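You operate a simulated robot arm through the tools that you are given. There is no shell and no other tool. Be economical: measure what you need, move in short steps, check, and stop when the job is done.

You are at the controls of a simulated robot arm. One attempt, no reset.

## Task
Put one of the stoppers from the bench left of the bath on top of the red roll. Open the left wash cupboard door, take the flask on the table top and put it away on the top left wash cupboard shelf, then shut the door. Press the pump run button to switch it on. Press the resume button two times. Any order will do. Set down upright: flask.

It is judged by the outcome, as a careful person would: the job done as asked, and still so three seconds after it is handed in. It fails if anything else is knocked over, pushed out of place, dropped, spilled or broken. A push-on lid holds only when it is set on centred and level and pressed home; a screw cap is set on level and turned clockwise until tight.

## Robot
A 7-joint arm with a two-finger gripper on a trunk, on a base that drives. Base frame: it is fixed to the floor where the robot stands at the start and does not move with it; the origin is under the middle of the robot, x ahead of it, y to its left, z up; the surface under the hand at the start is at about z = 0.88. Lengths are in m, angles in rad, forces in N, time in s.
With the tool pointing down near the work surface it reaches from about 0.32 to 0.8 m from the robot's upright axis, wherever it stands. Its first joint turns from -2.897 to 2.897 rad. Places, roughly: flask [2.25, -2.5, 1]; left wash cupboard door [0.7, -0.1, 0.4]; pump run button [0.9, -4, 1.1]; red roll (8x8x6 cm) [0.8, 0, 0.9]; resume button [-0.3, -3.2, 0.9]; stopper (4x4x4 cm) [0.5, 0.1, 0.9]; top left wash cupboard shelf [0.7, 0.2, 0.4]. Payload 2.45 kg.
The tool frame sits at the grasp point between the pads (the TCP): z along the fingers, y along the line on which they close. The tips reach 0.027 m beyond it. Largest opening 0.08 m; the body of the gripper starts 0.054 m behind the TCP.
Orientation is that of the tool frame in the base frame, as a unit quaternion [x, y, z, w]. With the fingers straight down and closing along the base's y, the tool's x points along the base's -x, its y along +y and its z along -z.

## Interface
- The arm moves only by the tool nudge_tool. Its argument "plan" is a list of rows, each a list of 3 entries, a list of its own where there are three numbers: the shift along the tool's x, y, z in units of 100 mm (1.0 is 100 mm), then the turn, a rotation vector about the tool's x, y, z in units of 45 degrees (1.0 is 45 degrees), then the finger opening in m, from 0 to 0.08. In form: [[[tx, ty, tz], [rx, ry, rz], hand], ...]. A call has 1 to 10 rows; each row is the pose to reach, as a shift and turn from the pose commanded when the call began, along the tool's axes at that moment. A call with a number of a shift or a turn outside -1 to 1 is refused whole. Rows are played at 5 a second. More than 0.05 m and 0.15 rad between two rows, or a gripper value outside its range, and nothing of the call is played. A pose out of reach is approached as far as the arm can. The call stops where the force on the tool passes 40 N (or 10 N more than at its start, if that is more) or the arm is blocked; 0.2 s more then pass. The fingers move at their own pace (about 0.153 m/s each) and stop on an object; they squeeze with about 34 N. The grip force told is the motor's: it shows also when the fingers shut on nothing. Time passes only in rows, and 0.2 s behind the last, so rows that repeat a pose let the fingers close. The reply holds the time, the measured pose of the TCP, the force on the tool along the base axes, the opening and the grip force, in the units named above and with some noise, with the torque about the TCP (base axes, N m) and any sound that the robot's microphone picked up, and new pictures: "views" is both (left out), scene, wrist or none.
- Cameras (640 x 400 px; columns grow to the right, rows downward): "scene" is now at [0.0423, 0.1352, 1.4387]; the picture's right is [-0.20, -0.98, 0.00], its down [-0.79, 0.16, -0.60] and it looks along [0.58, -0.12, -0.80] (base axes); focal length 264 px, centre (320, 200). "wrist" rides on the gripper at [0.063, 0.012, -0.079] in the tool frame; the picture's right is [-0.19, 0.98, 0.00], its down [-0.72, -0.14, -0.68] and it looks along [-0.67, -0.13, 0.73] (tool axes); focal length 226 px, centre (320, 200). There is no depth. A picture from a camera that has moved, and an enlarged one, comes with that camera's place and axes in the base frame and with its lens. The place of the scene camera against the robot may be out by one fixed shift of up to 0.018 m in any direction.
- raise_lower(by): slides the trunk up (or, below 0, down) by that many m; the arm and the scene camera ride with it, the base frame stays. It gives what a move gives, with no picture.
- drive_base(legs): drives the robot by 1 to 6 legs, each [ahead, turn to the left] in m and rad, along the robot's own axes; the way and the turn of a leg run together, so that a leg with both is an arc; at most 1.5 m and 3.142 rad a leg. The arm and the cameras ride along, it lands a little off, and it stops where it bumps. It gives what a move gives, and a new picture of the scene camera.
- pan_tilt(pan, tilt): turns the head with the scene camera to pan (to the left, within 2.094 rad either way) and tilt (down, from -0.506 to 1.204), counted from straight ahead of the robot. It gives what a move gives, and a new picture of the scene camera.
- zoom(camera, box): a new picture of the part [left, top, right, bottom] of that camera's present view, enlarged. No time passes.
- job_done(): hands the job in; it is judged then, once.

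Go step by step. Nothing tells you exact positions but the pictures and the camera data: compare them with the known pose of the tool, close in by small moves and look again before you grip or let go. The budget is 165 turns and 260 pictures, counting those below and the enlarged ones. Unless the task says otherwise, let go and move clear before handing in, and close with one line.

The tools are called after "Emit:" as name(argument=value, ...) on one line, values as JSON. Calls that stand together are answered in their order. nudge_tool: Moves the arm, as the interface text tells. Its arguments: {"type":"object","properties":{"plan":{"type":"array","items":{"type":"array"}},"views":{"type":"string","enum":["both","scene","wrist","none"]}},"required":["plan"]} The other tools are called the same way: raise_lower (by) slides the trunk up or down; drive_base (legs) drives the base; pan_tilt (pan, tilt) turns the head that bears the scene camera; zoom (camera, box) takes an enlarged picture of a part of a camera's view; job_done () hands the job in.

At the start:

```text
time: 0.0
eef_pos: [0.4576, -0.1032, 1.1161]
tcp_rot: [0.0, 1.0, 0.0, -0.001]
wrist_force: [-0.3, -0.1, 0.7]
wrist_torque: [0.04, -0.02, -0.03]
finger_gap: 0.08
gripper_force: 0.1
trunk travel left (down, up): [-0.075, 0.465]
robot x, y, heading: [-0.0039, -0.0004, 0.002]
head pan, tilt: [-0.206, 0.934]
```

scene: 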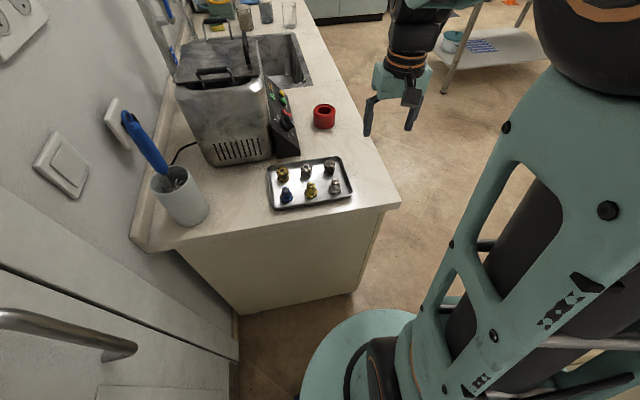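
wrist: 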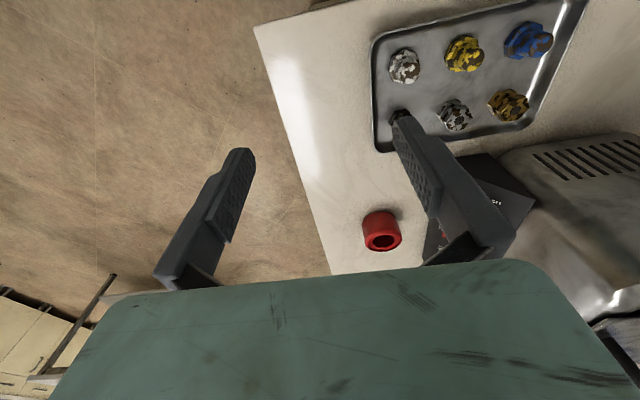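

I see the tray with six stoppers and the red roll on the bench next to the bath. I'll look closer before moving.

Emit:
zoom(camera="scene", box=[240, 80, 400, 220])

Emit:
zoom(camera="wrist", box=[340, 0, 620, 260])

```text
2.86 times, centred on (320, 150) of scene
camera zoom: at [0.0423, 0.1352, 1.4387], right [-0.2, -0.98, 0.0], down [-0.79, 0.16, -0.6], along [0.58, -0.12, -0.8], focal length 756 px, centre (320, 343)
```

zoom: 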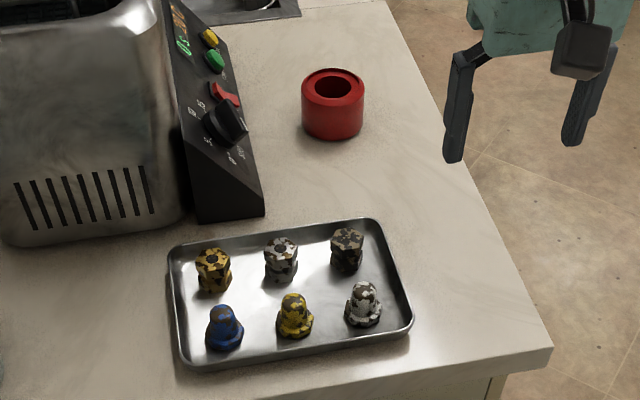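

```text
1.54 times, centred on (480, 130) of wrist
camera zoom: at [0.3955, -0.0901, 1.1946], right [0.19, 0.98, 0.0], down [0.72, -0.14, 0.68], along [0.67, -0.13, -0.73], focal length 348 px, centre (74, 308)
```

zoom: 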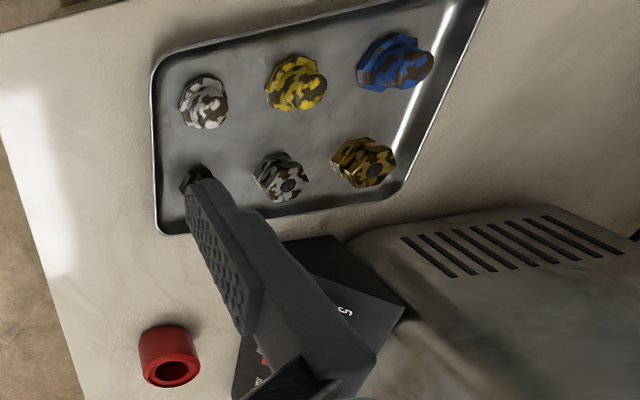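

The near row look like stem-up stoppers, the far row look like something with a head upwards. I'll bring the hand over the tray to look.

Emit:
nudge_tool(plan=[[[0.15, 0.35, 0], [0, 0, 0], 0.08], [[0.3, 0.7, 0.0], [0, 0, 0], 0.08], [[0.4, 1.0, 0], [0, 0, 0], 0.08], [[0.4, 1.0, 0], [0, 0, 0], 0.08]])

```text
time: 1.0
eef_pos: [0.4235, -0.003, 1.0917]
tcp_rot: [0.002, 1.0, 0.0, -0.03]
wrist_force: [0.4, -0.2, -0.7]
wrist_torque: [-0.01, 0.01, -0.02]
finger_gap: 0.0801
gripper_force: 0.1
trunk travel left (down, up): [-0.075, 0.465]
robot x, y, heading: [-0.003, -0.0025, -0.0]
head pan, tilt: [-0.206, 0.934]
camera scene: at [0.0486, 0.1187, 1.4562], right [-0.38, -0.93, 0.0], down [-0.61, 0.25, -0.76], along [0.7, -0.29, -0.65], focal length 264 px, centre (320, 200)
camera wrist: at [0.3648, 0.0091, 1.175], right [0.2, 0.98, -0.01], down [0.76, -0.14, 0.64], along [0.62, -0.13, -0.77], focal length 226 px, centre (320, 200)
```

scene: 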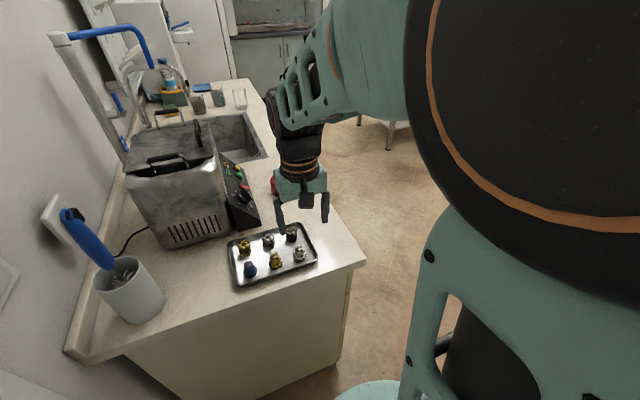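
wrist: 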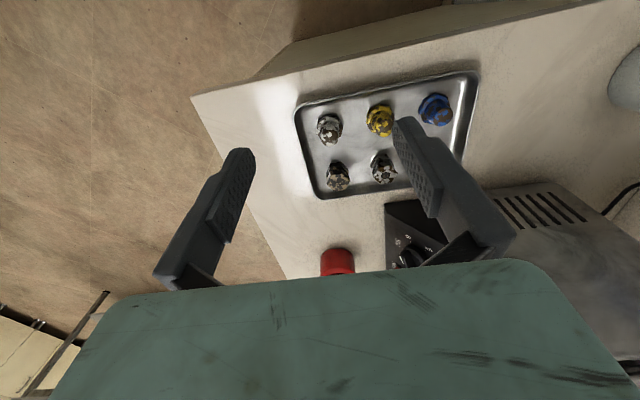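

Emit:
zoom(camera="wrist", box=[290, 60, 490, 290])

Emit:
zoom(camera="scene", box=[200, 160, 340, 300])

Emit:
nudge_tool(plan=[[[0, 0, 0], [0, 0, 0], 0.08]], views="none")

```text
1.74 times, centred on (390, 175) of wrist
camera zoom: at [0.3648, 0.0091, 1.175], right [0.2, 0.98, -0.01], down [0.76, -0.14, 0.64], along [0.62, -0.13, -0.77], focal length 393 px, centre (198, 244)
```

zoom: 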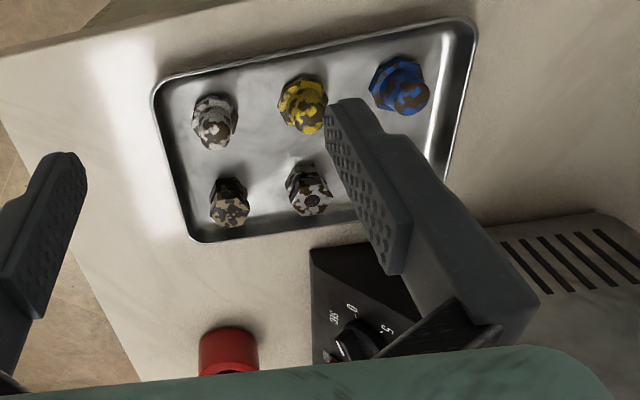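

```text
2.86 times, centred on (270, 230) of scene
camera zoom: at [0.0486, 0.1187, 1.4562], right [-0.38, -0.93, 0.0], down [-0.61, 0.25, -0.76], along [0.7, -0.29, -0.65], focal length 756 px, centre (463, 114)
```

zoom: 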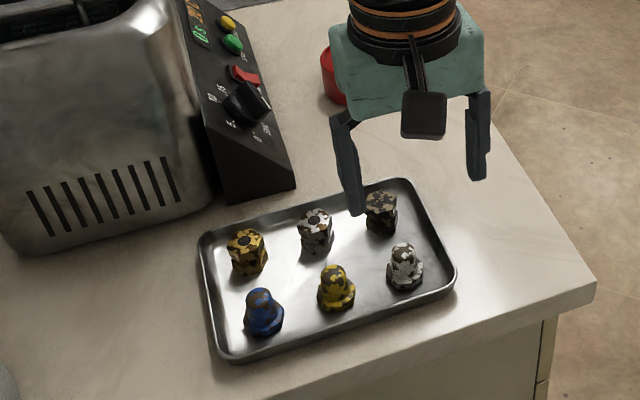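

```text
time: 1.4
eef_pos: [0.4218, -0.0043, 1.0932]
tcp_rot: [0.002, 1.0, 0.0, -0.027]
wrist_force: [-1.0, 1.1, 0.4]
wrist_torque: [0.02, -0.02, -0.01]
finger_gap: 0.08
gripper_force: 0.0
trunk travel left (down, up): [-0.075, 0.465]
robot x, y, heading: [-0.0016, 0.0014, 0.004]
head pan, tilt: [-0.206, 0.934]
```

Emit:
nudge_tool(plan=[[[0, 0, 0.4], [0, 0, 0], 0.08], [[0, 0.1, 0.8], [0, 0, 0], 0.08], [[0, 0.2, 1.0], [0, 0, 0], 0.08], [[0, 0.2, 1.0], [0, 0, 0], 0.08]], views="wrist")

Emit:
zoom(camera="wrist", box=[200, 0, 520, 200])

```text
time: 2.4
eef_pos: [0.4176, 0.0194, 1.0177]
tcp_rot: [-0.001, 1.0, 0.0, 0.002]
wrist_force: [-0.2, -0.1, -0.2]
wrist_torque: [-0.03, 0.01, -0.01]
finger_gap: 0.0798
gripper_force: 0.1
trunk travel left (down, up): [-0.075, 0.465]
robot x, y, heading: [0.0039, -0.001, 0.001]
head pan, tilt: [-0.206, 0.934]
camera wrist: at [0.3545, 0.0324, 1.0963], right [0.19, 0.98, 0.0], down [0.72, -0.14, 0.68], along [0.67, -0.13, -0.73], focal length 226 px, centre (320, 200)
```

wrist: 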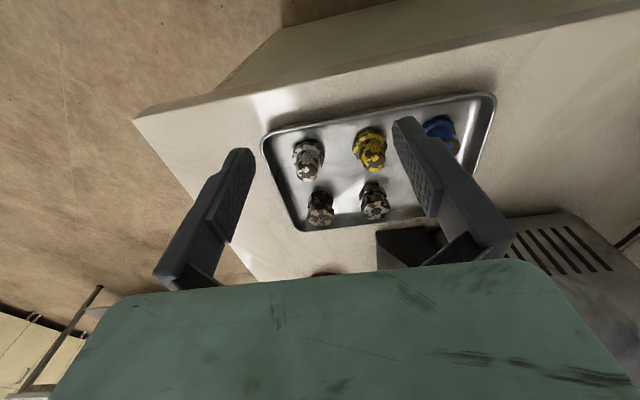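

```text
2.00 times, centred on (360, 100) of wrist
camera zoom: at [0.3545, 0.0324, 1.0963], right [0.19, 0.98, 0.0], down [0.72, -0.14, 0.68], along [0.67, -0.13, -0.73], focal length 452 px, centre (240, 400)
```

zoom: 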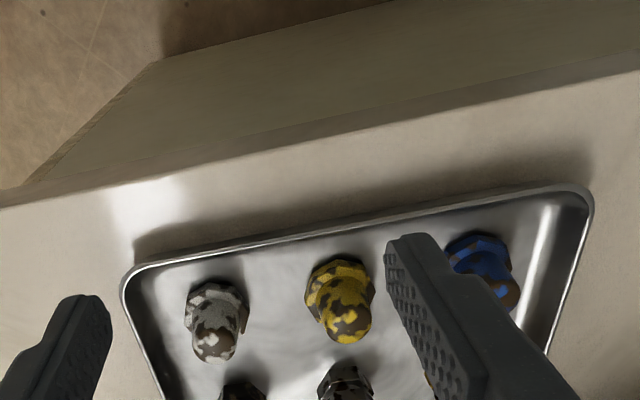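

Emit:
zoom(camera="scene", box=[230, 220, 310, 280])

Emit:
zoom(camera="wrist", box=[280, 120, 400, 230])

```text
6.67 times, centred on (270, 250) of scene
camera zoom: at [0.047, 0.1332, 1.4459], right [-0.22, -0.98, 0.0], down [-0.73, 0.16, -0.67], along [0.65, -0.15, -0.74], focal length 1763 px, centre (653, -133)
```

zoom: 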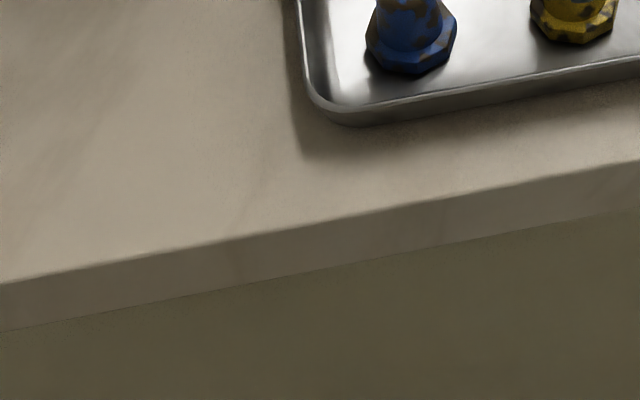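

```text
3.64 times, centred on (340, 175) of wrist
camera zoom: at [0.3545, 0.0324, 1.0963], right [0.19, 0.98, 0.0], down [0.72, -0.14, 0.68], along [0.67, -0.13, -0.73], focal length 822 px, centre (247, 291)
```

zoom: 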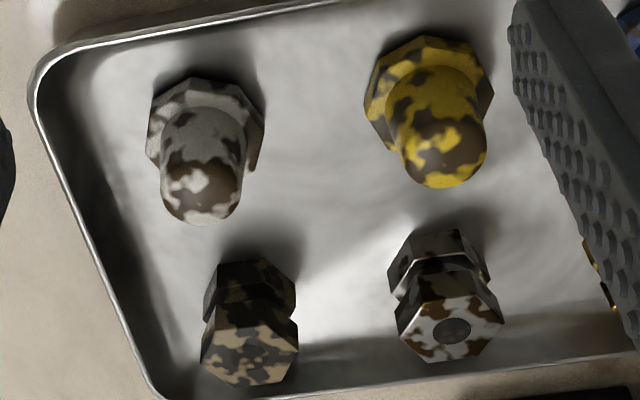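

Emit:
zoom(camera="wrist", box=[300, 175, 400, 230])

Emit:
pan_tilt(pan=-0.15, tilt=0.93)

Emit:
zoom(camera="scene", box=[250, 140, 360, 220])

```text
6.40 times, centred on (350, 202) of wrist
camera zoom: at [0.3545, 0.0324, 1.0963], right [0.19, 0.98, 0.0], down [0.72, -0.14, 0.68], along [0.67, -0.13, -0.73], focal length 1447 px, centre (128, 184)
```

zoom: 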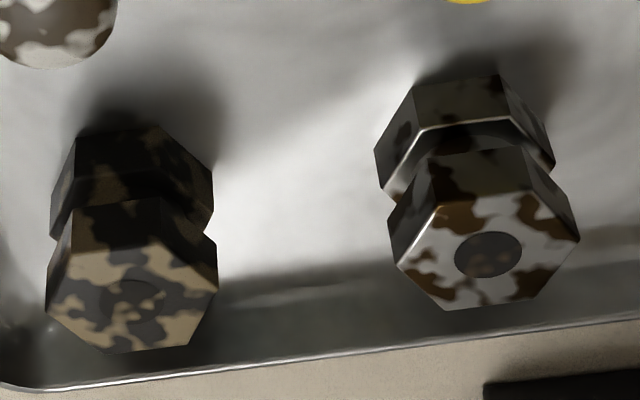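

```text
time: 3.0
eef_pos: [0.416, 0.0184, 1.0158]
tcp_rot: [-0.001, 1.0, 0.0, -0.001]
wrist_force: [1.0, 0.5, 0.2]
wrist_torque: [-0.02, -0.02, 0.0]
finger_gap: 0.0799
gripper_force: 0.0
trunk travel left (down, up): [-0.075, 0.465]
robot x, y, heading: [0.0012, 0.0024, -0.004]
head pan, tilt: [-0.15, 0.93]
camera scene: at [0.0468, 0.1337, 1.4453], right [-0.21, -0.98, 0.0], down [-0.73, 0.16, -0.66], along [0.65, -0.14, -0.75], focal length 264 px, centre (320, 200)
```

scene: 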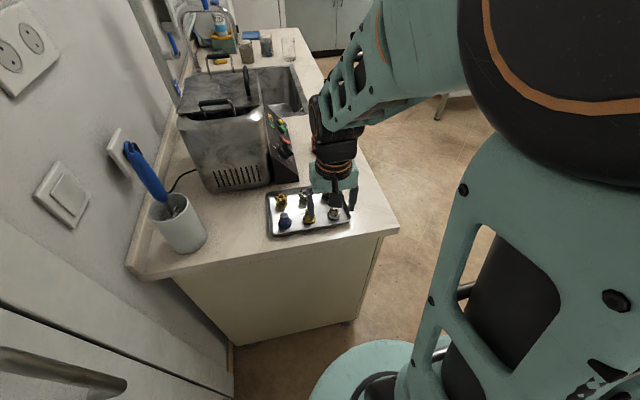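

```text
5.00 times, centred on (305, 180) of scene
camera zoom: at [0.0468, 0.1337, 1.4453], right [-0.21, -0.98, 0.0], down [-0.73, 0.16, -0.66], along [0.65, -0.14, -0.75], focal length 1322 px, centre (395, 300)
```

zoom: 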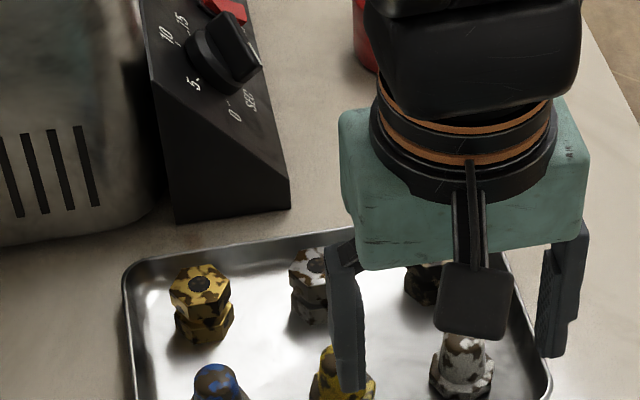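

The near row are domed stoppers; the far row look like hex couplings with holes. I'll take the silver stopper, at about (0.481, -0.005), and check alignment first.

Emit:
nudge_tool(plan=[[[-0.35, -0.12, 0], [0, 0, 0], 0.05], [[-0.65, -0.235, 0.16], [0, 0, 0], 0.05], [[-0.65, -0.235, 0.16], [0, 0, 0], 0.05]], views="wrist")

Emit:
zoom(camera="wrist", box=[220, 20, 420, 145])

```text
time: 3.8
eef_pos: [0.4835, -0.0058, 1.0007]
tcp_rot: [0.001, 1.0, 0.0, 0.001]
wrist_force: [0.2, 0.4, 0.2]
wrist_torque: [0.0, 0.0, 0.01]
finger_gap: 0.0502
gripper_force: 0.0
trunk travel left (down, up): [-0.075, 0.465]
robot x, y, heading: [0.0, -0.004, -0.002]
head pan, tilt: [-0.15, 0.93]
camera wrist: at [0.4215, 0.006, 1.0792], right [0.19, 0.98, 0.0], down [0.72, -0.14, 0.68], along [0.67, -0.13, -0.73], focal length 226 px, centre (320, 200)
```

wrist: 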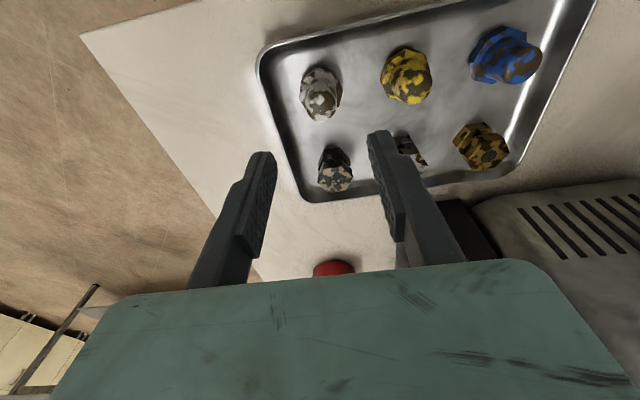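

```text
3.20 times, centred on (320, 82) of wrist
camera zoom: at [0.4215, 0.006, 1.0792], right [0.19, 0.98, 0.0], down [0.72, -0.14, 0.68], along [0.67, -0.13, -0.73], focal length 723 px, centre (320, 576)
```

zoom: 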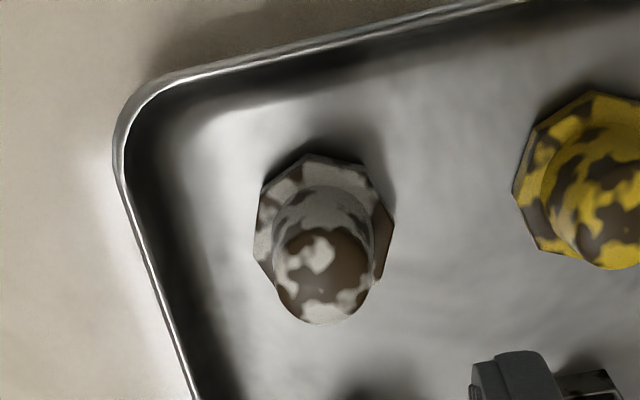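

Emit:
nudge_tool(plan=[[[0.055, 0.01, 0.3], [0, 0, 0], 0.05], [[0.055, 0.01, 0.6], [0, 0, 0], 0.05], [[0.055, 0.01, 0.77], [0, 0, 0], 0.05], [[0.055, 0.01, 0.77], [0, 0, 0], 0.05]], views="wrist")

Emit:
zoom(camera="wrist", box=[200, 0, 440, 150])

```text
time: 4.8
eef_pos: [0.4767, -0.005, 0.9235]
tcp_rot: [0.0, 1.0, 0.0, 0.0]
wrist_force: [-0.3, 0.1, -0.5]
wrist_torque: [0.02, 0.01, -0.02]
finger_gap: 0.0498
gripper_force: 0.0
trunk travel left (down, up): [-0.075, 0.465]
robot x, y, heading: [0.0037, 0.0001, 0.005]
head pan, tilt: [-0.15, 0.93]
camera wrist: at [0.4146, 0.0068, 1.0027], right [0.19, 0.98, 0.0], down [0.72, -0.14, 0.68], along [0.67, -0.13, -0.73], focal length 226 px, centre (320, 200)
```

wrist: 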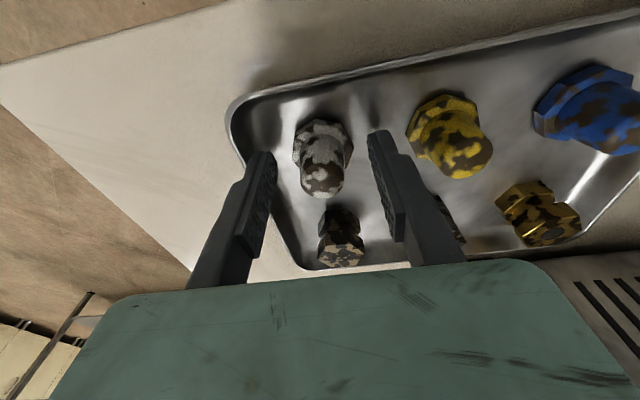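

```text
2.67 times, centred on (320, 75) of wrist
camera zoom: at [0.4146, 0.0068, 1.0027], right [0.19, 0.98, 0.0], down [0.72, -0.14, 0.68], along [0.67, -0.13, -0.73], focal length 603 px, centre (320, 533)
```

zoom: 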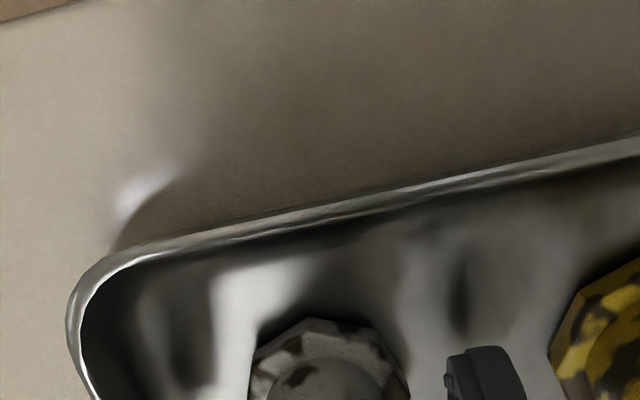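

The stem sits centred between the pads. Closing and lifting.

Emit:
nudge_tool(plan=[[[0, 0, 0], [0, 0, 0], 0.01], [[0, 0, 0], [0, 0, 0], 0.01], [[0, 0, -0.4], [0, 0, 0], 0.01], [[0, 0, -0.8], [0, 0, 0], 0.01], [[0, 0, -0.8], [0, 0, 0], 0.01]], views="wrist")

```text
time: 6.0
eef_pos: [0.479, -0.0025, 1.0033]
tcp_rot: [0.001, 1.0, 0.0, 0.0]
wrist_force: [0.5, -0.3, -0.2]
wrist_torque: [0.02, -0.02, 0.0]
finger_gap: 0.0205
gripper_force: 33.7
trunk travel left (down, up): [-0.075, 0.465]
robot x, y, heading: [-0.0005, 0.0009, -0.001]
head pan, tilt: [-0.15, 0.93]
camera wrist: at [0.4158, 0.0103, 1.0816], right [0.19, 0.98, 0.0], down [0.72, -0.14, 0.68], along [0.67, -0.13, -0.73], focal length 226 px, centre (320, 200)
```

wrist: 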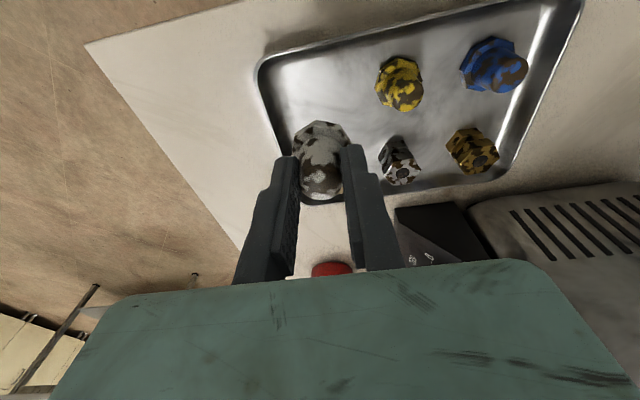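

Emit:
nudge_tool(plan=[[[-0.4, -0.1, -0.1], [0, 0, 0], 0.01], [[-0.8, -0.2, -0.2], [0, 0, 0], 0.01], [[-1.0, -0.3, -0.3], [0, 0, 0], 0.01]], views="none")

Emit:
nudge_tool(plan=[[[-0.4, 0, 0], [0, 0, 0], 0.01], [[-0.8, 0, 0], [0, 0, 0], 0.01], [[-0.9, 0, 0], [0, 0, 0], 0.01], [[-0.9, 0, 0], [0, 0, 0], 0.01]])

Emit:
zoom(camera="wrist", box=[240, 100, 400, 260])

```text
time: 6.8
eef_pos: [0.5776, -0.0354, 1.0333]
tcp_rot: [0.0, 1.0, 0.0, -0.001]
wrist_force: [0.1, 0.2, 0.1]
wrist_torque: [0.02, 0.04, -0.01]
finger_gap: 0.0205
gripper_force: 34.2
trunk travel left (down, up): [-0.075, 0.465]
robot x, y, heading: [-0.0, 0.0025, 0.002]
head pan, tilt: [-0.15, 0.93]
```

```text
time: 7.8
eef_pos: [0.667, -0.0349, 1.0319]
tcp_rot: [0.001, 1.0, 0.0, 0.0]
wrist_force: [0.0, 0.8, -0.4]
wrist_torque: [0.0, -0.01, -0.05]
finger_gap: 0.0204
gripper_force: 33.6
trunk travel left (down, up): [-0.075, 0.465]
robot x, y, heading: [-0.0014, -0.0028, -0.003]
head pan, tilt: [-0.15, 0.93]
camera scene: at [0.0431, 0.1392, 1.439], right [-0.15, -0.99, 0.0], down [-0.79, 0.12, -0.6], along [0.59, -0.09, -0.8], focal length 264 px, centre (320, 200)
camera wrist: at [0.6043, -0.0222, 1.111], right [0.19, 0.98, 0.0], down [0.72, -0.14, 0.68], along [0.67, -0.13, -0.73], focal length 226 px, centre (320, 200)
```

scene: 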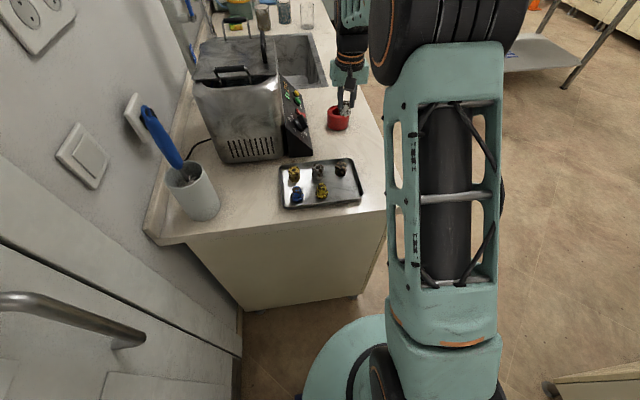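
wrist: 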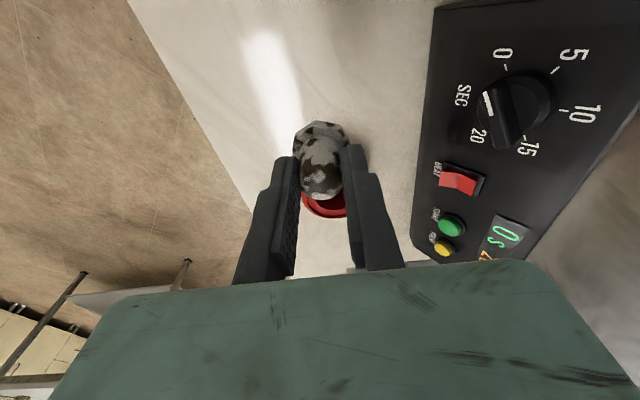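

```text
2.50 times, centred on (320, 180) of wrist
camera zoom: at [0.6043, -0.0222, 1.111], right [0.19, 0.98, 0.0], down [0.72, -0.14, 0.68], along [0.67, -0.13, -0.73], focal length 565 px, centre (320, 250)
```

zoom: 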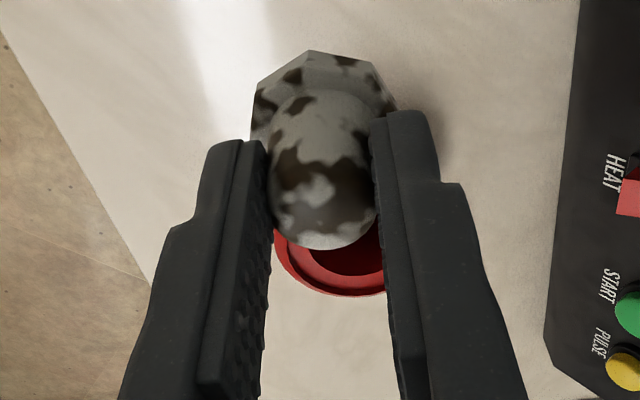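

Emit:
zoom(camera="scene", box=[310, 85, 370, 135])

```text
8.00 times, centred on (340, 110) of scene
camera zoom: at [0.0431, 0.1392, 1.439], right [-0.15, -0.99, 0.0], down [-0.79, 0.12, -0.6], along [0.59, -0.09, -0.8], focal length 2116 px, centre (160, 920)
```

zoom: 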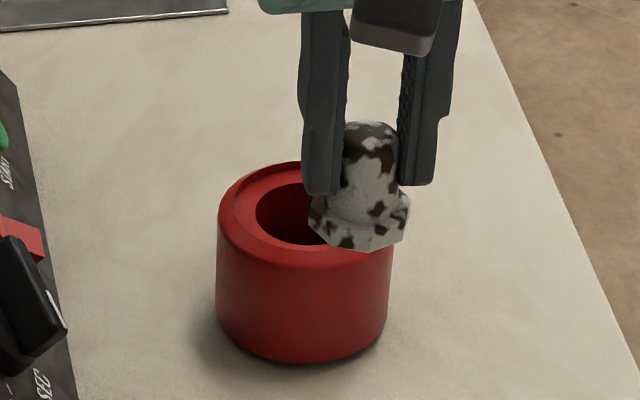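

The roll has a hole about as wide as the stopper's flange, so I need a view of the roll's top from above before placing.

Emit:
nudge_tool(plan=[[[-0.3, -0.3, -0.3], [0, 0, 0], 0.01], [[-0.6, -0.6, -0.3], [0, 0, 0], 0.01], [[-0.73, -0.85, -0.3], [0, 0, 0], 0.01], [[-0.73, -0.85, -0.3], [0, 0, 0], 0.01]], views="wrist")

Emit:
zoom(camera="wrist", box=[300, 40, 460, 160])

```text
refused: row 1 steps farther than a row can; nothing moved
```

```text
3.33 times, centred on (380, 100) of wrist
camera zoom: at [0.6043, -0.0222, 1.111], right [0.19, 0.98, 0.0], down [0.72, -0.14, 0.68], along [0.67, -0.13, -0.73], focal length 754 px, centre (120, 533)
```

zoom: 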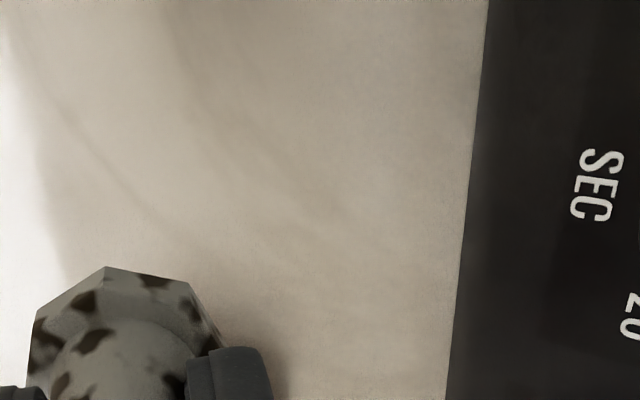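

Emit:
nudge_tool(plan=[[[-0.2, -0.3, -0.3], [0, 0, 0], 0.01], [[-0.45, -0.6, -0.3], [0, 0, 0], 0.01], [[-0.73, -0.85, -0.3], [0, 0, 0], 0.01], [[-0.73, -0.85, -0.3], [0, 0, 0], 0.01]], views="wrist")

Emit:
zoom(camera="wrist", box=[320, 40, 480, 160])

```text
time: 8.8
eef_pos: [0.742, -0.121, 1.0627]
tcp_rot: [0.0, 1.0, 0.0, -0.001]
wrist_force: [0.3, 0.6, 0.2]
wrist_torque: [0.04, 0.04, 0.0]
finger_gap: 0.0205
gripper_force: 34.0
trunk travel left (down, up): [-0.075, 0.465]
robot x, y, heading: [-0.001, 0.0011, -0.003]
head pan, tilt: [-0.15, 0.93]
camera wrist: at [0.6797, -0.108, 1.1424], right [0.19, 0.98, 0.0], down [0.72, -0.14, 0.68], along [0.67, -0.13, -0.73], focal length 226 px, centre (320, 200)
```

wrist: 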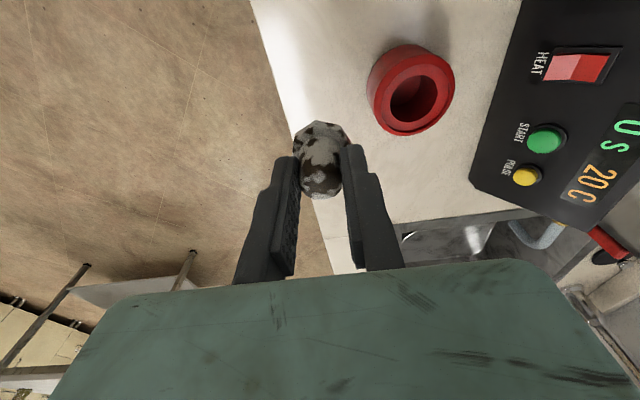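

```text
3.33 times, centred on (400, 100) of wrist
camera zoom: at [0.6797, -0.108, 1.1424], right [0.19, 0.98, 0.0], down [0.72, -0.14, 0.68], along [0.67, -0.13, -0.73], focal length 754 px, centre (53, 533)
```

zoom: 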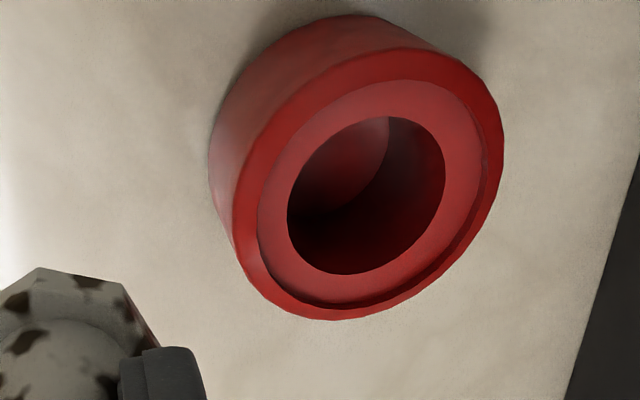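

The roll's centre is about (0.765, -0.040), its hole ~4 cm across is wider than the 3.4 cm flange, so a centred stopper would drop in. I'll set it on the near rim, 17 mm off centre, where its weight is still carried.

Emit:
nudge_tool(plan=[[[-0.05, 0.4, 0], [0, 0, 0], 0.01], [[-0.06, 0.81, 0], [0, 0, 0], 0.01], [[-0.06, 0.81, 0.4], [0, 0, 0], 0.01], [[-0.06, 0.81, 0.6], [0, 0, 0], 0.01], [[-0.06, 0.81, 0.6], [0, 0, 0], 0.01]])

Emit:
zoom(camera="wrist", box=[260, 90, 400, 230])

Emit:
zoom(camera="scene", box=[310, 85, 370, 135])

```text
time: 10.0
eef_pos: [0.7474, -0.0397, 1.0032]
tcp_rot: [0.0, 1.0, 0.0, 0.0]
wrist_force: [-0.3, -0.3, -0.5]
wrist_torque: [-0.03, 0.04, -0.02]
finger_gap: 0.0202
gripper_force: 33.7
trunk travel left (down, up): [-0.075, 0.465]
robot x, y, heading: [0.0011, -0.0014, -0.001]
head pan, tilt: [-0.15, 0.93]
camera scene: at [0.0434, 0.1392, 1.4389], right [-0.15, -0.99, 0.0], down [-0.79, 0.12, -0.6], along [0.59, -0.09, -0.8], focal length 264 px, centre (320, 200)
camera wrist: at [0.685, -0.0274, 1.0822], right [0.19, 0.98, 0.0], down [0.72, -0.14, 0.68], along [0.67, -0.13, -0.73], focal length 226 px, centre (320, 200)
```

scene: 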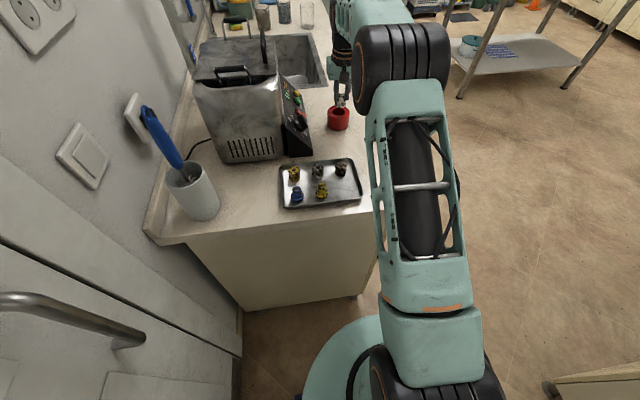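
wrist: 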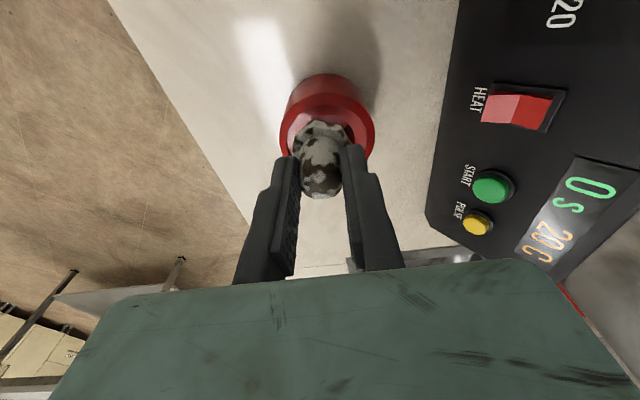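

```text
2.86 times, centred on (330, 160) of wrist
camera zoom: at [0.685, -0.0274, 1.0822], right [0.19, 0.98, 0.0], down [0.72, -0.14, 0.68], along [0.67, -0.13, -0.73], focal length 646 px, centre (291, 314)
```

zoom: 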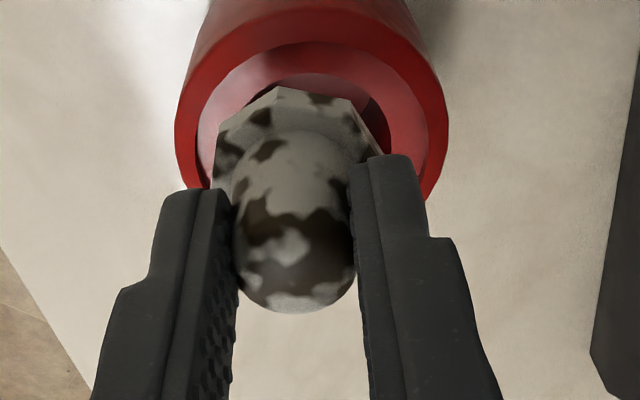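

```text
8.00 times, centred on (340, 110) of scene
camera zoom: at [0.0434, 0.1392, 1.4389], right [-0.15, -0.99, 0.0], down [-0.79, 0.12, -0.6], along [0.59, -0.09, -0.8], focal length 2116 px, centre (160, 920)
```

zoom: 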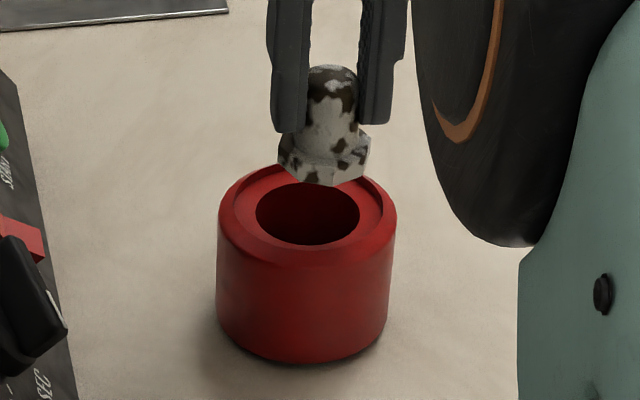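

Emit:
nudge_tool(plan=[[[0, 0.02, 0.1], [0, 0, 0], 0.01], [[0, 0.02, 0.18], [0, 0, 0], 0.01], [[0, 0.02, 0.18], [0, 0, 0], 0.01]], views="none")

Emit:
zoom(camera="scene", box=[310, 85, 370, 135])

```text
time: 10.8
eef_pos: [0.7464, -0.0366, 0.9852]
tcp_rot: [0.0, 1.0, 0.0, -0.001]
wrist_force: [0.2, 0.4, 0.1]
wrist_torque: [0.02, 0.01, 0.03]
finger_gap: 0.0208
gripper_force: 34.3
trunk travel left (down, up): [-0.075, 0.465]
robot x, y, heading: [0.0055, 0.0023, -0.004]
head pan, tilt: [-0.15, 0.93]
```

```text
8.00 times, centred on (340, 110) of scene
camera zoom: at [0.0434, 0.1392, 1.4389], right [-0.15, -0.99, 0.0], down [-0.79, 0.12, -0.6], along [0.59, -0.09, -0.8], focal length 2116 px, centre (160, 920)
```

zoom: 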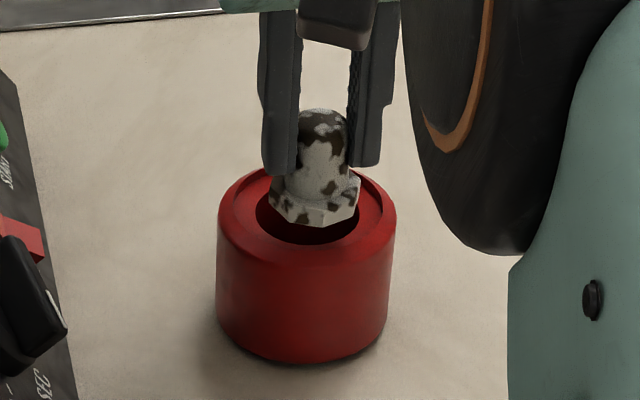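

Emit:
nudge_tool(plan=[[[0, 0, 0.06], [0, 0, 0], 0.01], [[0, 0, 0.11], [0, 0, 0], 0.01], [[0, 0, 0.11], [0, 0, 0], 0.01]], views="none")

Emit:
zoom(camera="scene", box=[310, 85, 370, 135])

Emit:
zoom(camera="wrist", box=[260, 60, 400, 200])

```text
time: 11.6
eef_pos: [0.7455, -0.0372, 0.9719]
tcp_rot: [0.0, 1.0, 0.0, 0.0]
wrist_force: [-0.2, 0.0, 1.1]
wrist_torque: [0.01, 0.03, 0.0]
finger_gap: 0.0202
gripper_force: 34.2
trunk travel left (down, up): [-0.075, 0.465]
robot x, y, heading: [-0.0024, 0.0008, -0.002]
head pan, tilt: [-0.15, 0.93]
```

```text
8.00 times, centred on (340, 110) of scene
camera zoom: at [0.0431, 0.1392, 1.439], right [-0.15, -0.99, 0.0], down [-0.79, 0.12, -0.6], along [0.59, -0.09, -0.8], focal length 2116 px, centre (160, 920)
```

zoom: 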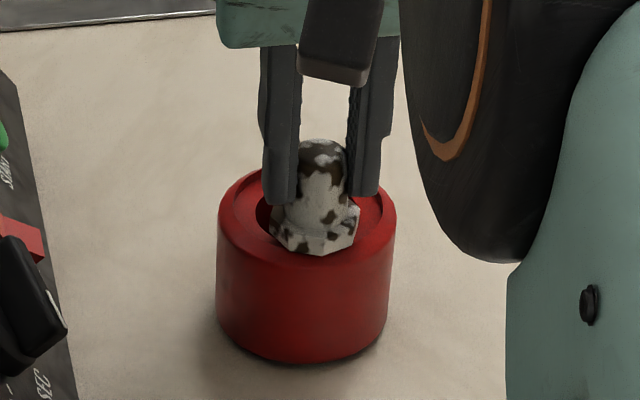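

```text
2.86 times, centred on (330, 130) of wrist
camera zoom: at [0.6839, -0.0253, 1.0523], right [0.19, 0.98, 0.0], down [0.72, -0.14, 0.68], along [0.67, -0.13, -0.73], focal length 646 px, centre (291, 400)
```

zoom: 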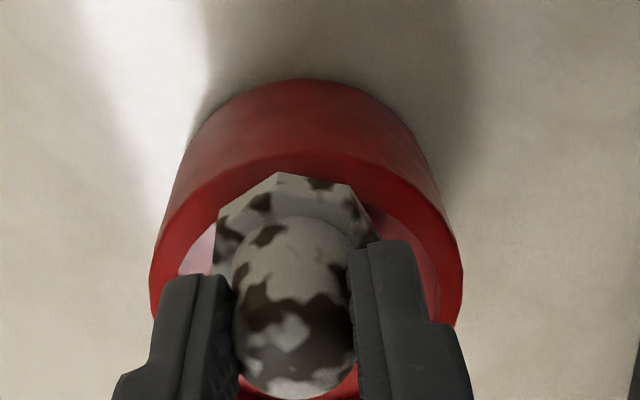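

The base is just over the near rim. Lowering the last millimetres until contact.

Emit:
nudge_tool(plan=[[[0, 0, 0.02], [0, 0, 0], 0.01], [[0, 0, 0.03], [0, 0, 0], 0.01], [[0, 0, 0.03], [0, 0, 0], 0.01]], views="none")

Emit:
zoom(camera="scene", box=[310, 85, 370, 135])

```text
time: 12.4
eef_pos: [0.7465, -0.0377, 0.9733]
tcp_rot: [0.0, 1.0, 0.0, 0.002]
wrist_force: [0.1, -0.8, 13.9]
wrist_torque: [-0.01, -0.07, 0.03]
finger_gap: 0.0199
gripper_force: 34.2
trunk travel left (down, up): [-0.075, 0.465]
robot x, y, heading: [0.0016, -0.0022, 0.001]
head pan, tilt: [-0.15, 0.93]
```

```text
8.00 times, centred on (340, 110) of scene
camera zoom: at [0.0422, 0.1392, 1.4391], right [-0.15, -0.99, 0.0], down [-0.79, 0.12, -0.6], along [0.59, -0.09, -0.8], focal length 2116 px, centre (160, 920)
```

zoom: 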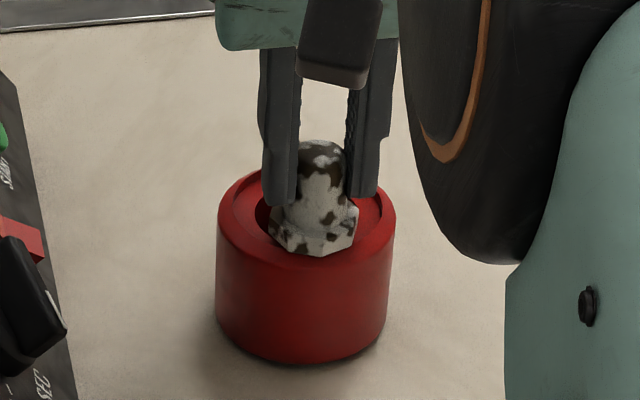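

Emit:
nudge_tool(plan=[[[0, 0, -0.005], [0, 0, 0], 0.03], [[0, 0, -0.005], [0, 0, 0], 0.04], [[0, 0, -0.005], [0, 0, 0], 0.04]], views="none")

Emit:
zoom(camera="scene", box=[310, 85, 370, 135])

Emit:
zoom(camera="wrist", box=[260, 60, 400, 200])

```text
time: 13.2
eef_pos: [0.7472, -0.0376, 0.9711]
tcp_rot: [0.0, 1.0, 0.0, 0.0]
wrist_force: [0.1, -0.2, 0.3]
wrist_torque: [0.0, 0.01, 0.0]
finger_gap: 0.04
gripper_force: 0.1
trunk travel left (down, up): [-0.075, 0.465]
robot x, y, heading: [-0.0049, -0.0019, -0.0]
head pan, tilt: [-0.15, 0.93]
```

```text
8.00 times, centred on (340, 110) of scene
camera zoom: at [0.0434, 0.1392, 1.4389], right [-0.15, -0.99, 0.0], down [-0.79, 0.12, -0.6], along [0.59, -0.09, -0.8], focal length 2116 px, centre (160, 920)
```

zoom: 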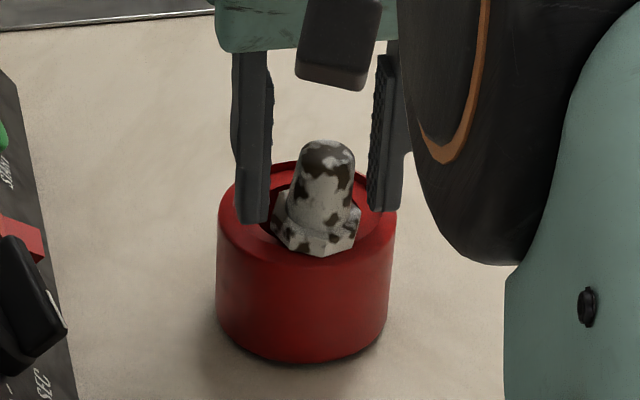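

```text
2.86 times, centred on (330, 130) of wrist
camera zoom: at [0.6844, -0.025, 1.0504], right [0.19, 0.98, 0.0], down [0.72, -0.14, 0.68], along [0.67, -0.13, -0.73], focal length 646 px, centre (291, 400)
```

zoom: 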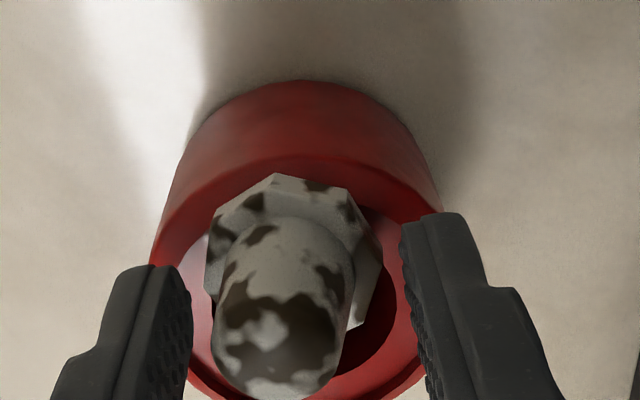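

Emit:
nudge_tool(plan=[[[0, 0, -0.05], [0, 0, 0], 0.06], [[0, 0, -0.3], [0, 0, 0], 0.06], [[0, 0, -0.7], [0, 0, 0], 0.06], [[0.3, 0, -0.9], [0, 0, 0], 0.06], [[0.6, -0.3, -1.0], [0, 0, 0], 0.06]], views="wrist")

Emit:
zoom(camera="scene", box=[310, 85, 370, 135])

Emit:
zoom(camera="wrist", box=[280, 130, 420, 230])

```text
time: 14.4
eef_pos: [0.686, -0.0641, 1.0701]
tcp_rot: [0.0, 1.0, 0.0, 0.0]
wrist_force: [0.1, 0.6, 0.5]
wrist_torque: [-0.01, -0.03, -0.03]
finger_gap: 0.0599
gripper_force: 0.0
trunk travel left (down, up): [-0.075, 0.465]
robot x, y, heading: [0.0024, -0.0048, -0.005]
head pan, tilt: [-0.15, 0.93]
camera wrist: at [0.6238, -0.0523, 1.1498], right [0.19, 0.98, 0.0], down [0.72, -0.14, 0.68], along [0.67, -0.13, -0.73], focal length 226 px, centre (320, 200)
```

wrist: 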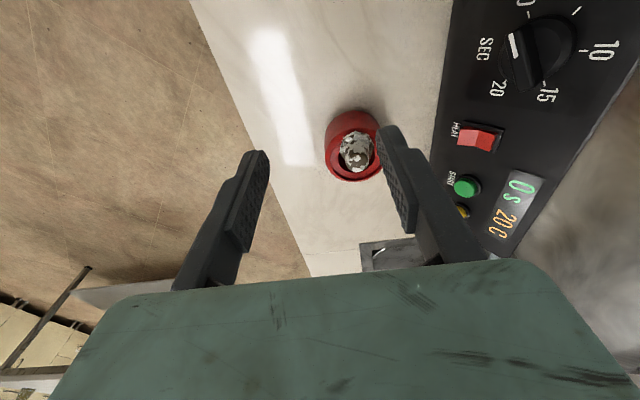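

```text
8.00 times, centred on (340, 110) of scene
camera zoom: at [0.043, 0.1396, 1.439], right [-0.15, -0.99, 0.0], down [-0.79, 0.12, -0.6], along [0.59, -0.09, -0.8], focal length 2116 px, centre (160, 920)
```

zoom: 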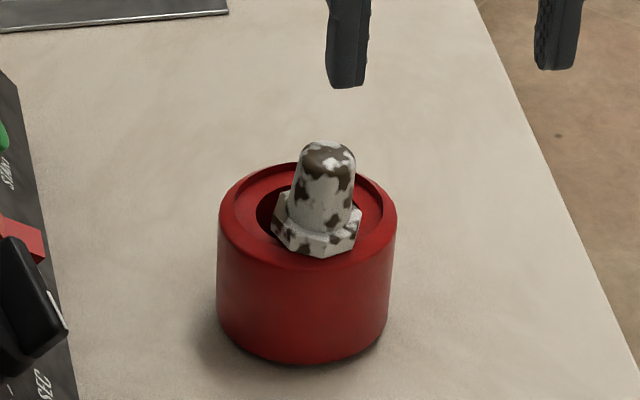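

```text
4.00 times, centred on (350, 180) of wrist
camera zoom: at [0.6238, -0.0523, 1.1498], right [0.19, 0.98, 0.0], down [0.72, -0.14, 0.68], along [0.67, -0.13, -0.73], focal length 904 px, centre (200, 280)
```

zoom: 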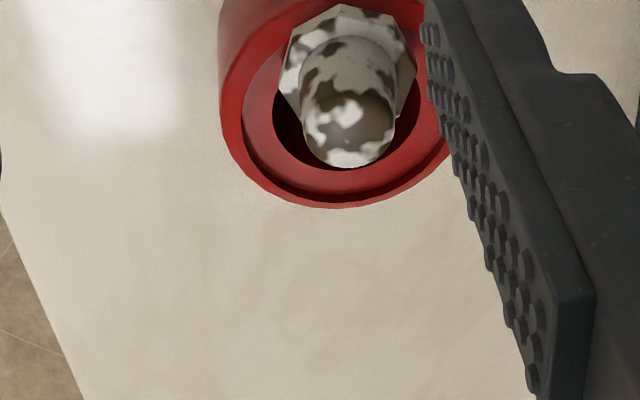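

The stopper rests stably on the roll's rim. Next I retract the arm and survey the room toward the front of the bench.

Emit:
nudge_tool(plan=[[[0.4, -0.2, -0.3], [0, 0, 0], 0.06], [[0.8, -0.4, -0.6], [0, 0, 0], 0.06], [[1.0, -0.6, -0.9], [0, 0, 0], 0.06], [[1.0, -0.6, -0.9], [0, 0, 0], 0.06]], views="none")

Emit:
pan_tilt(pan=-0.7, tilt=0.35)

Emit:
pan_tilt(pan=-1.6, tilt=0.35)

```text
refused: row 1 steps farther than a row can; nothing moved
```

```text
time: 15.4
eef_pos: [0.6871, -0.0643, 1.0698]
tcp_rot: [0.0, 1.0, 0.0, 0.0]
wrist_force: [0.3, 0.0, -0.1]
wrist_torque: [0.04, 0.02, 0.01]
finger_gap: 0.0599
gripper_force: 0.1
trunk travel left (down, up): [-0.075, 0.465]
robot x, y, heading: [-0.0004, 0.0028, 0.003]
head pan, tilt: [-0.7, 0.351]
camera scene: at [0.0416, 0.0903, 1.4886], right [-0.64, -0.77, 0.0], down [-0.26, 0.22, -0.94], along [0.72, -0.6, -0.34], focal length 264 px, centre (320, 200)
```

scene: 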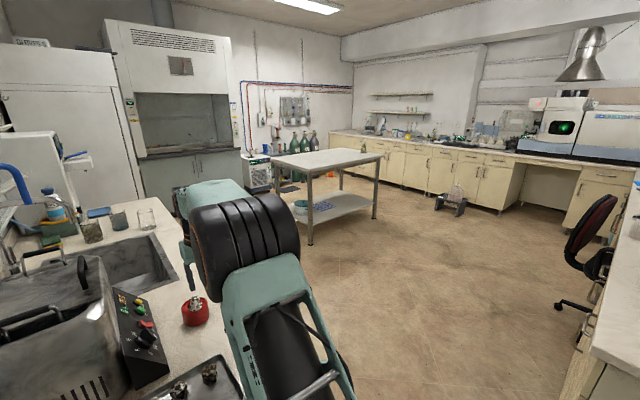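

```text
time: 16.6
eef_pos: [0.6874, -0.0653, 1.0693]
tcp_rot: [-0.001, 1.0, 0.001, 0.0]
wrist_force: [-0.2, -0.7, 0.3]
wrist_torque: [0.02, -0.02, 0.0]
finger_gap: 0.06
gripper_force: 0.0
trunk travel left (down, up): [-0.075, 0.465]
robot x, y, heading: [-0.0039, 0.0034, 0.001]
head pan, tilt: [-1.6, 0.351]
camera scene: at [-0.0324, 0.0572, 1.4887], right [-1.0, 0.03, 0.0], down [0.01, 0.34, -0.94], along [-0.03, -0.94, -0.34], focal length 264 px, centre (320, 200)
```

scene: 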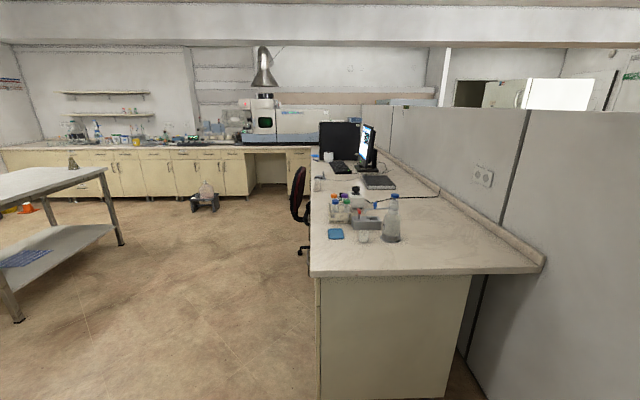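

Emit:
nudge_tool(plan=[[[0.3, -0.1, -0.3], [0, 0, 0], 0.06], [[0.6, -0.25, -0.6], [0, 0, 0], 0.06], [[0.9, -0.5, -0.8], [0, 0, 0], 0.06], [[1.0, -0.9, -0.9], [0, 0, 0], 0.06], [[1.0, -1.0, -0.9], [0, 0, 0], 0.06]], views="none")

Emit:
pan_tilt(pan=-0.5, tilt=0.7)

```text
time: 17.8
eef_pos: [0.5863, -0.1675, 1.1596]
tcp_rot: [0.001, 1.0, -0.001, 0.0]
wrist_force: [0.8, 0.1, 0.7]
wrist_torque: [0.02, -0.02, 0.01]
finger_gap: 0.06
gripper_force: 0.0
trunk travel left (down, up): [-0.075, 0.465]
robot x, y, heading: [-0.0013, 0.0016, 0.003]
head pan, tilt: [-1.6, 0.351]
```

```text
time: 19.2
eef_pos: [0.5871, -0.1657, 1.16]
tcp_rot: [0.0, 1.0, -0.001, 0.0]
wrist_force: [-0.4, -0.2, 0.5]
wrist_torque: [0.02, -0.01, 0.03]
finger_gap: 0.0601
gripper_force: 0.1
trunk travel left (down, up): [-0.075, 0.465]
robot x, y, heading: [-0.0036, 0.0024, 0.003]
head pan, tilt: [-0.499, 0.7]
camera scene: at [0.0448, 0.1095, 1.4573], right [-0.48, -0.88, 0.0], down [-0.57, 0.31, -0.76], along [0.67, -0.37, -0.64], focal length 264 px, centre (320, 200)
```

scene: 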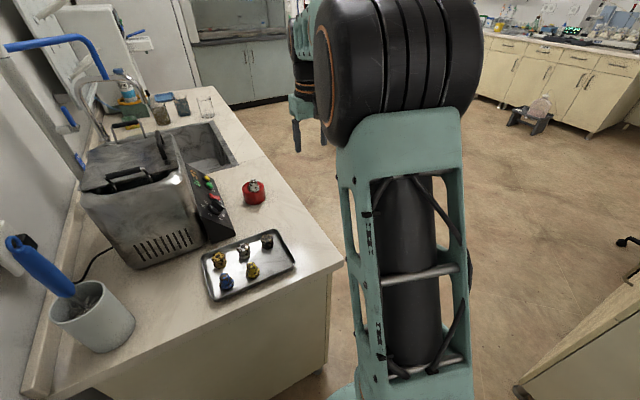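

Emit:
drive_base(legs=[[0, -0.92], [1.25, 0]])

```text
time: 21.9
eef_pos: [0.2669, -0.57, 1.1601]
tcp_rot: [0.422, 0.907, -0.001, 0.0]
wrist_force: [1.8, 0.9, -0.1]
wrist_torque: [-0.11, 0.13, 0.0]
finger_gap: 0.0602
gripper_force: 0.1
trunk travel left (down, up): [-0.075, 0.465]
robot x, y, heading: [0.0107, -0.0102, -0.67]
head pan, tilt: [-0.499, 0.7]
stopped in leg 1: the robot was blocked; the commanded pose is now the measured one
camera scene: at [0.1128, 0.0433, 1.457], right [-0.92, -0.39, 0.0], down [-0.25, 0.59, -0.76], along [0.29, -0.71, -0.64], focal length 264 px, centre (320, 200)
```

scene: 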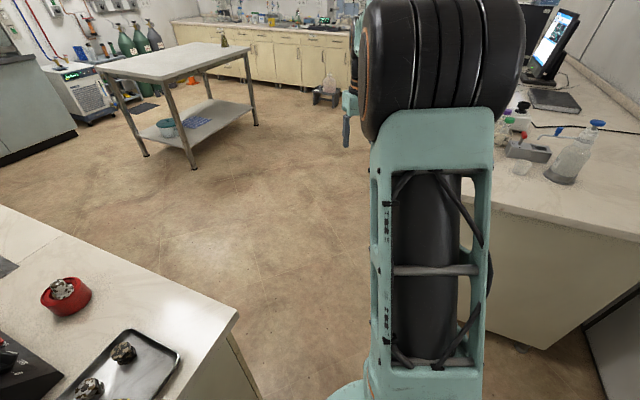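

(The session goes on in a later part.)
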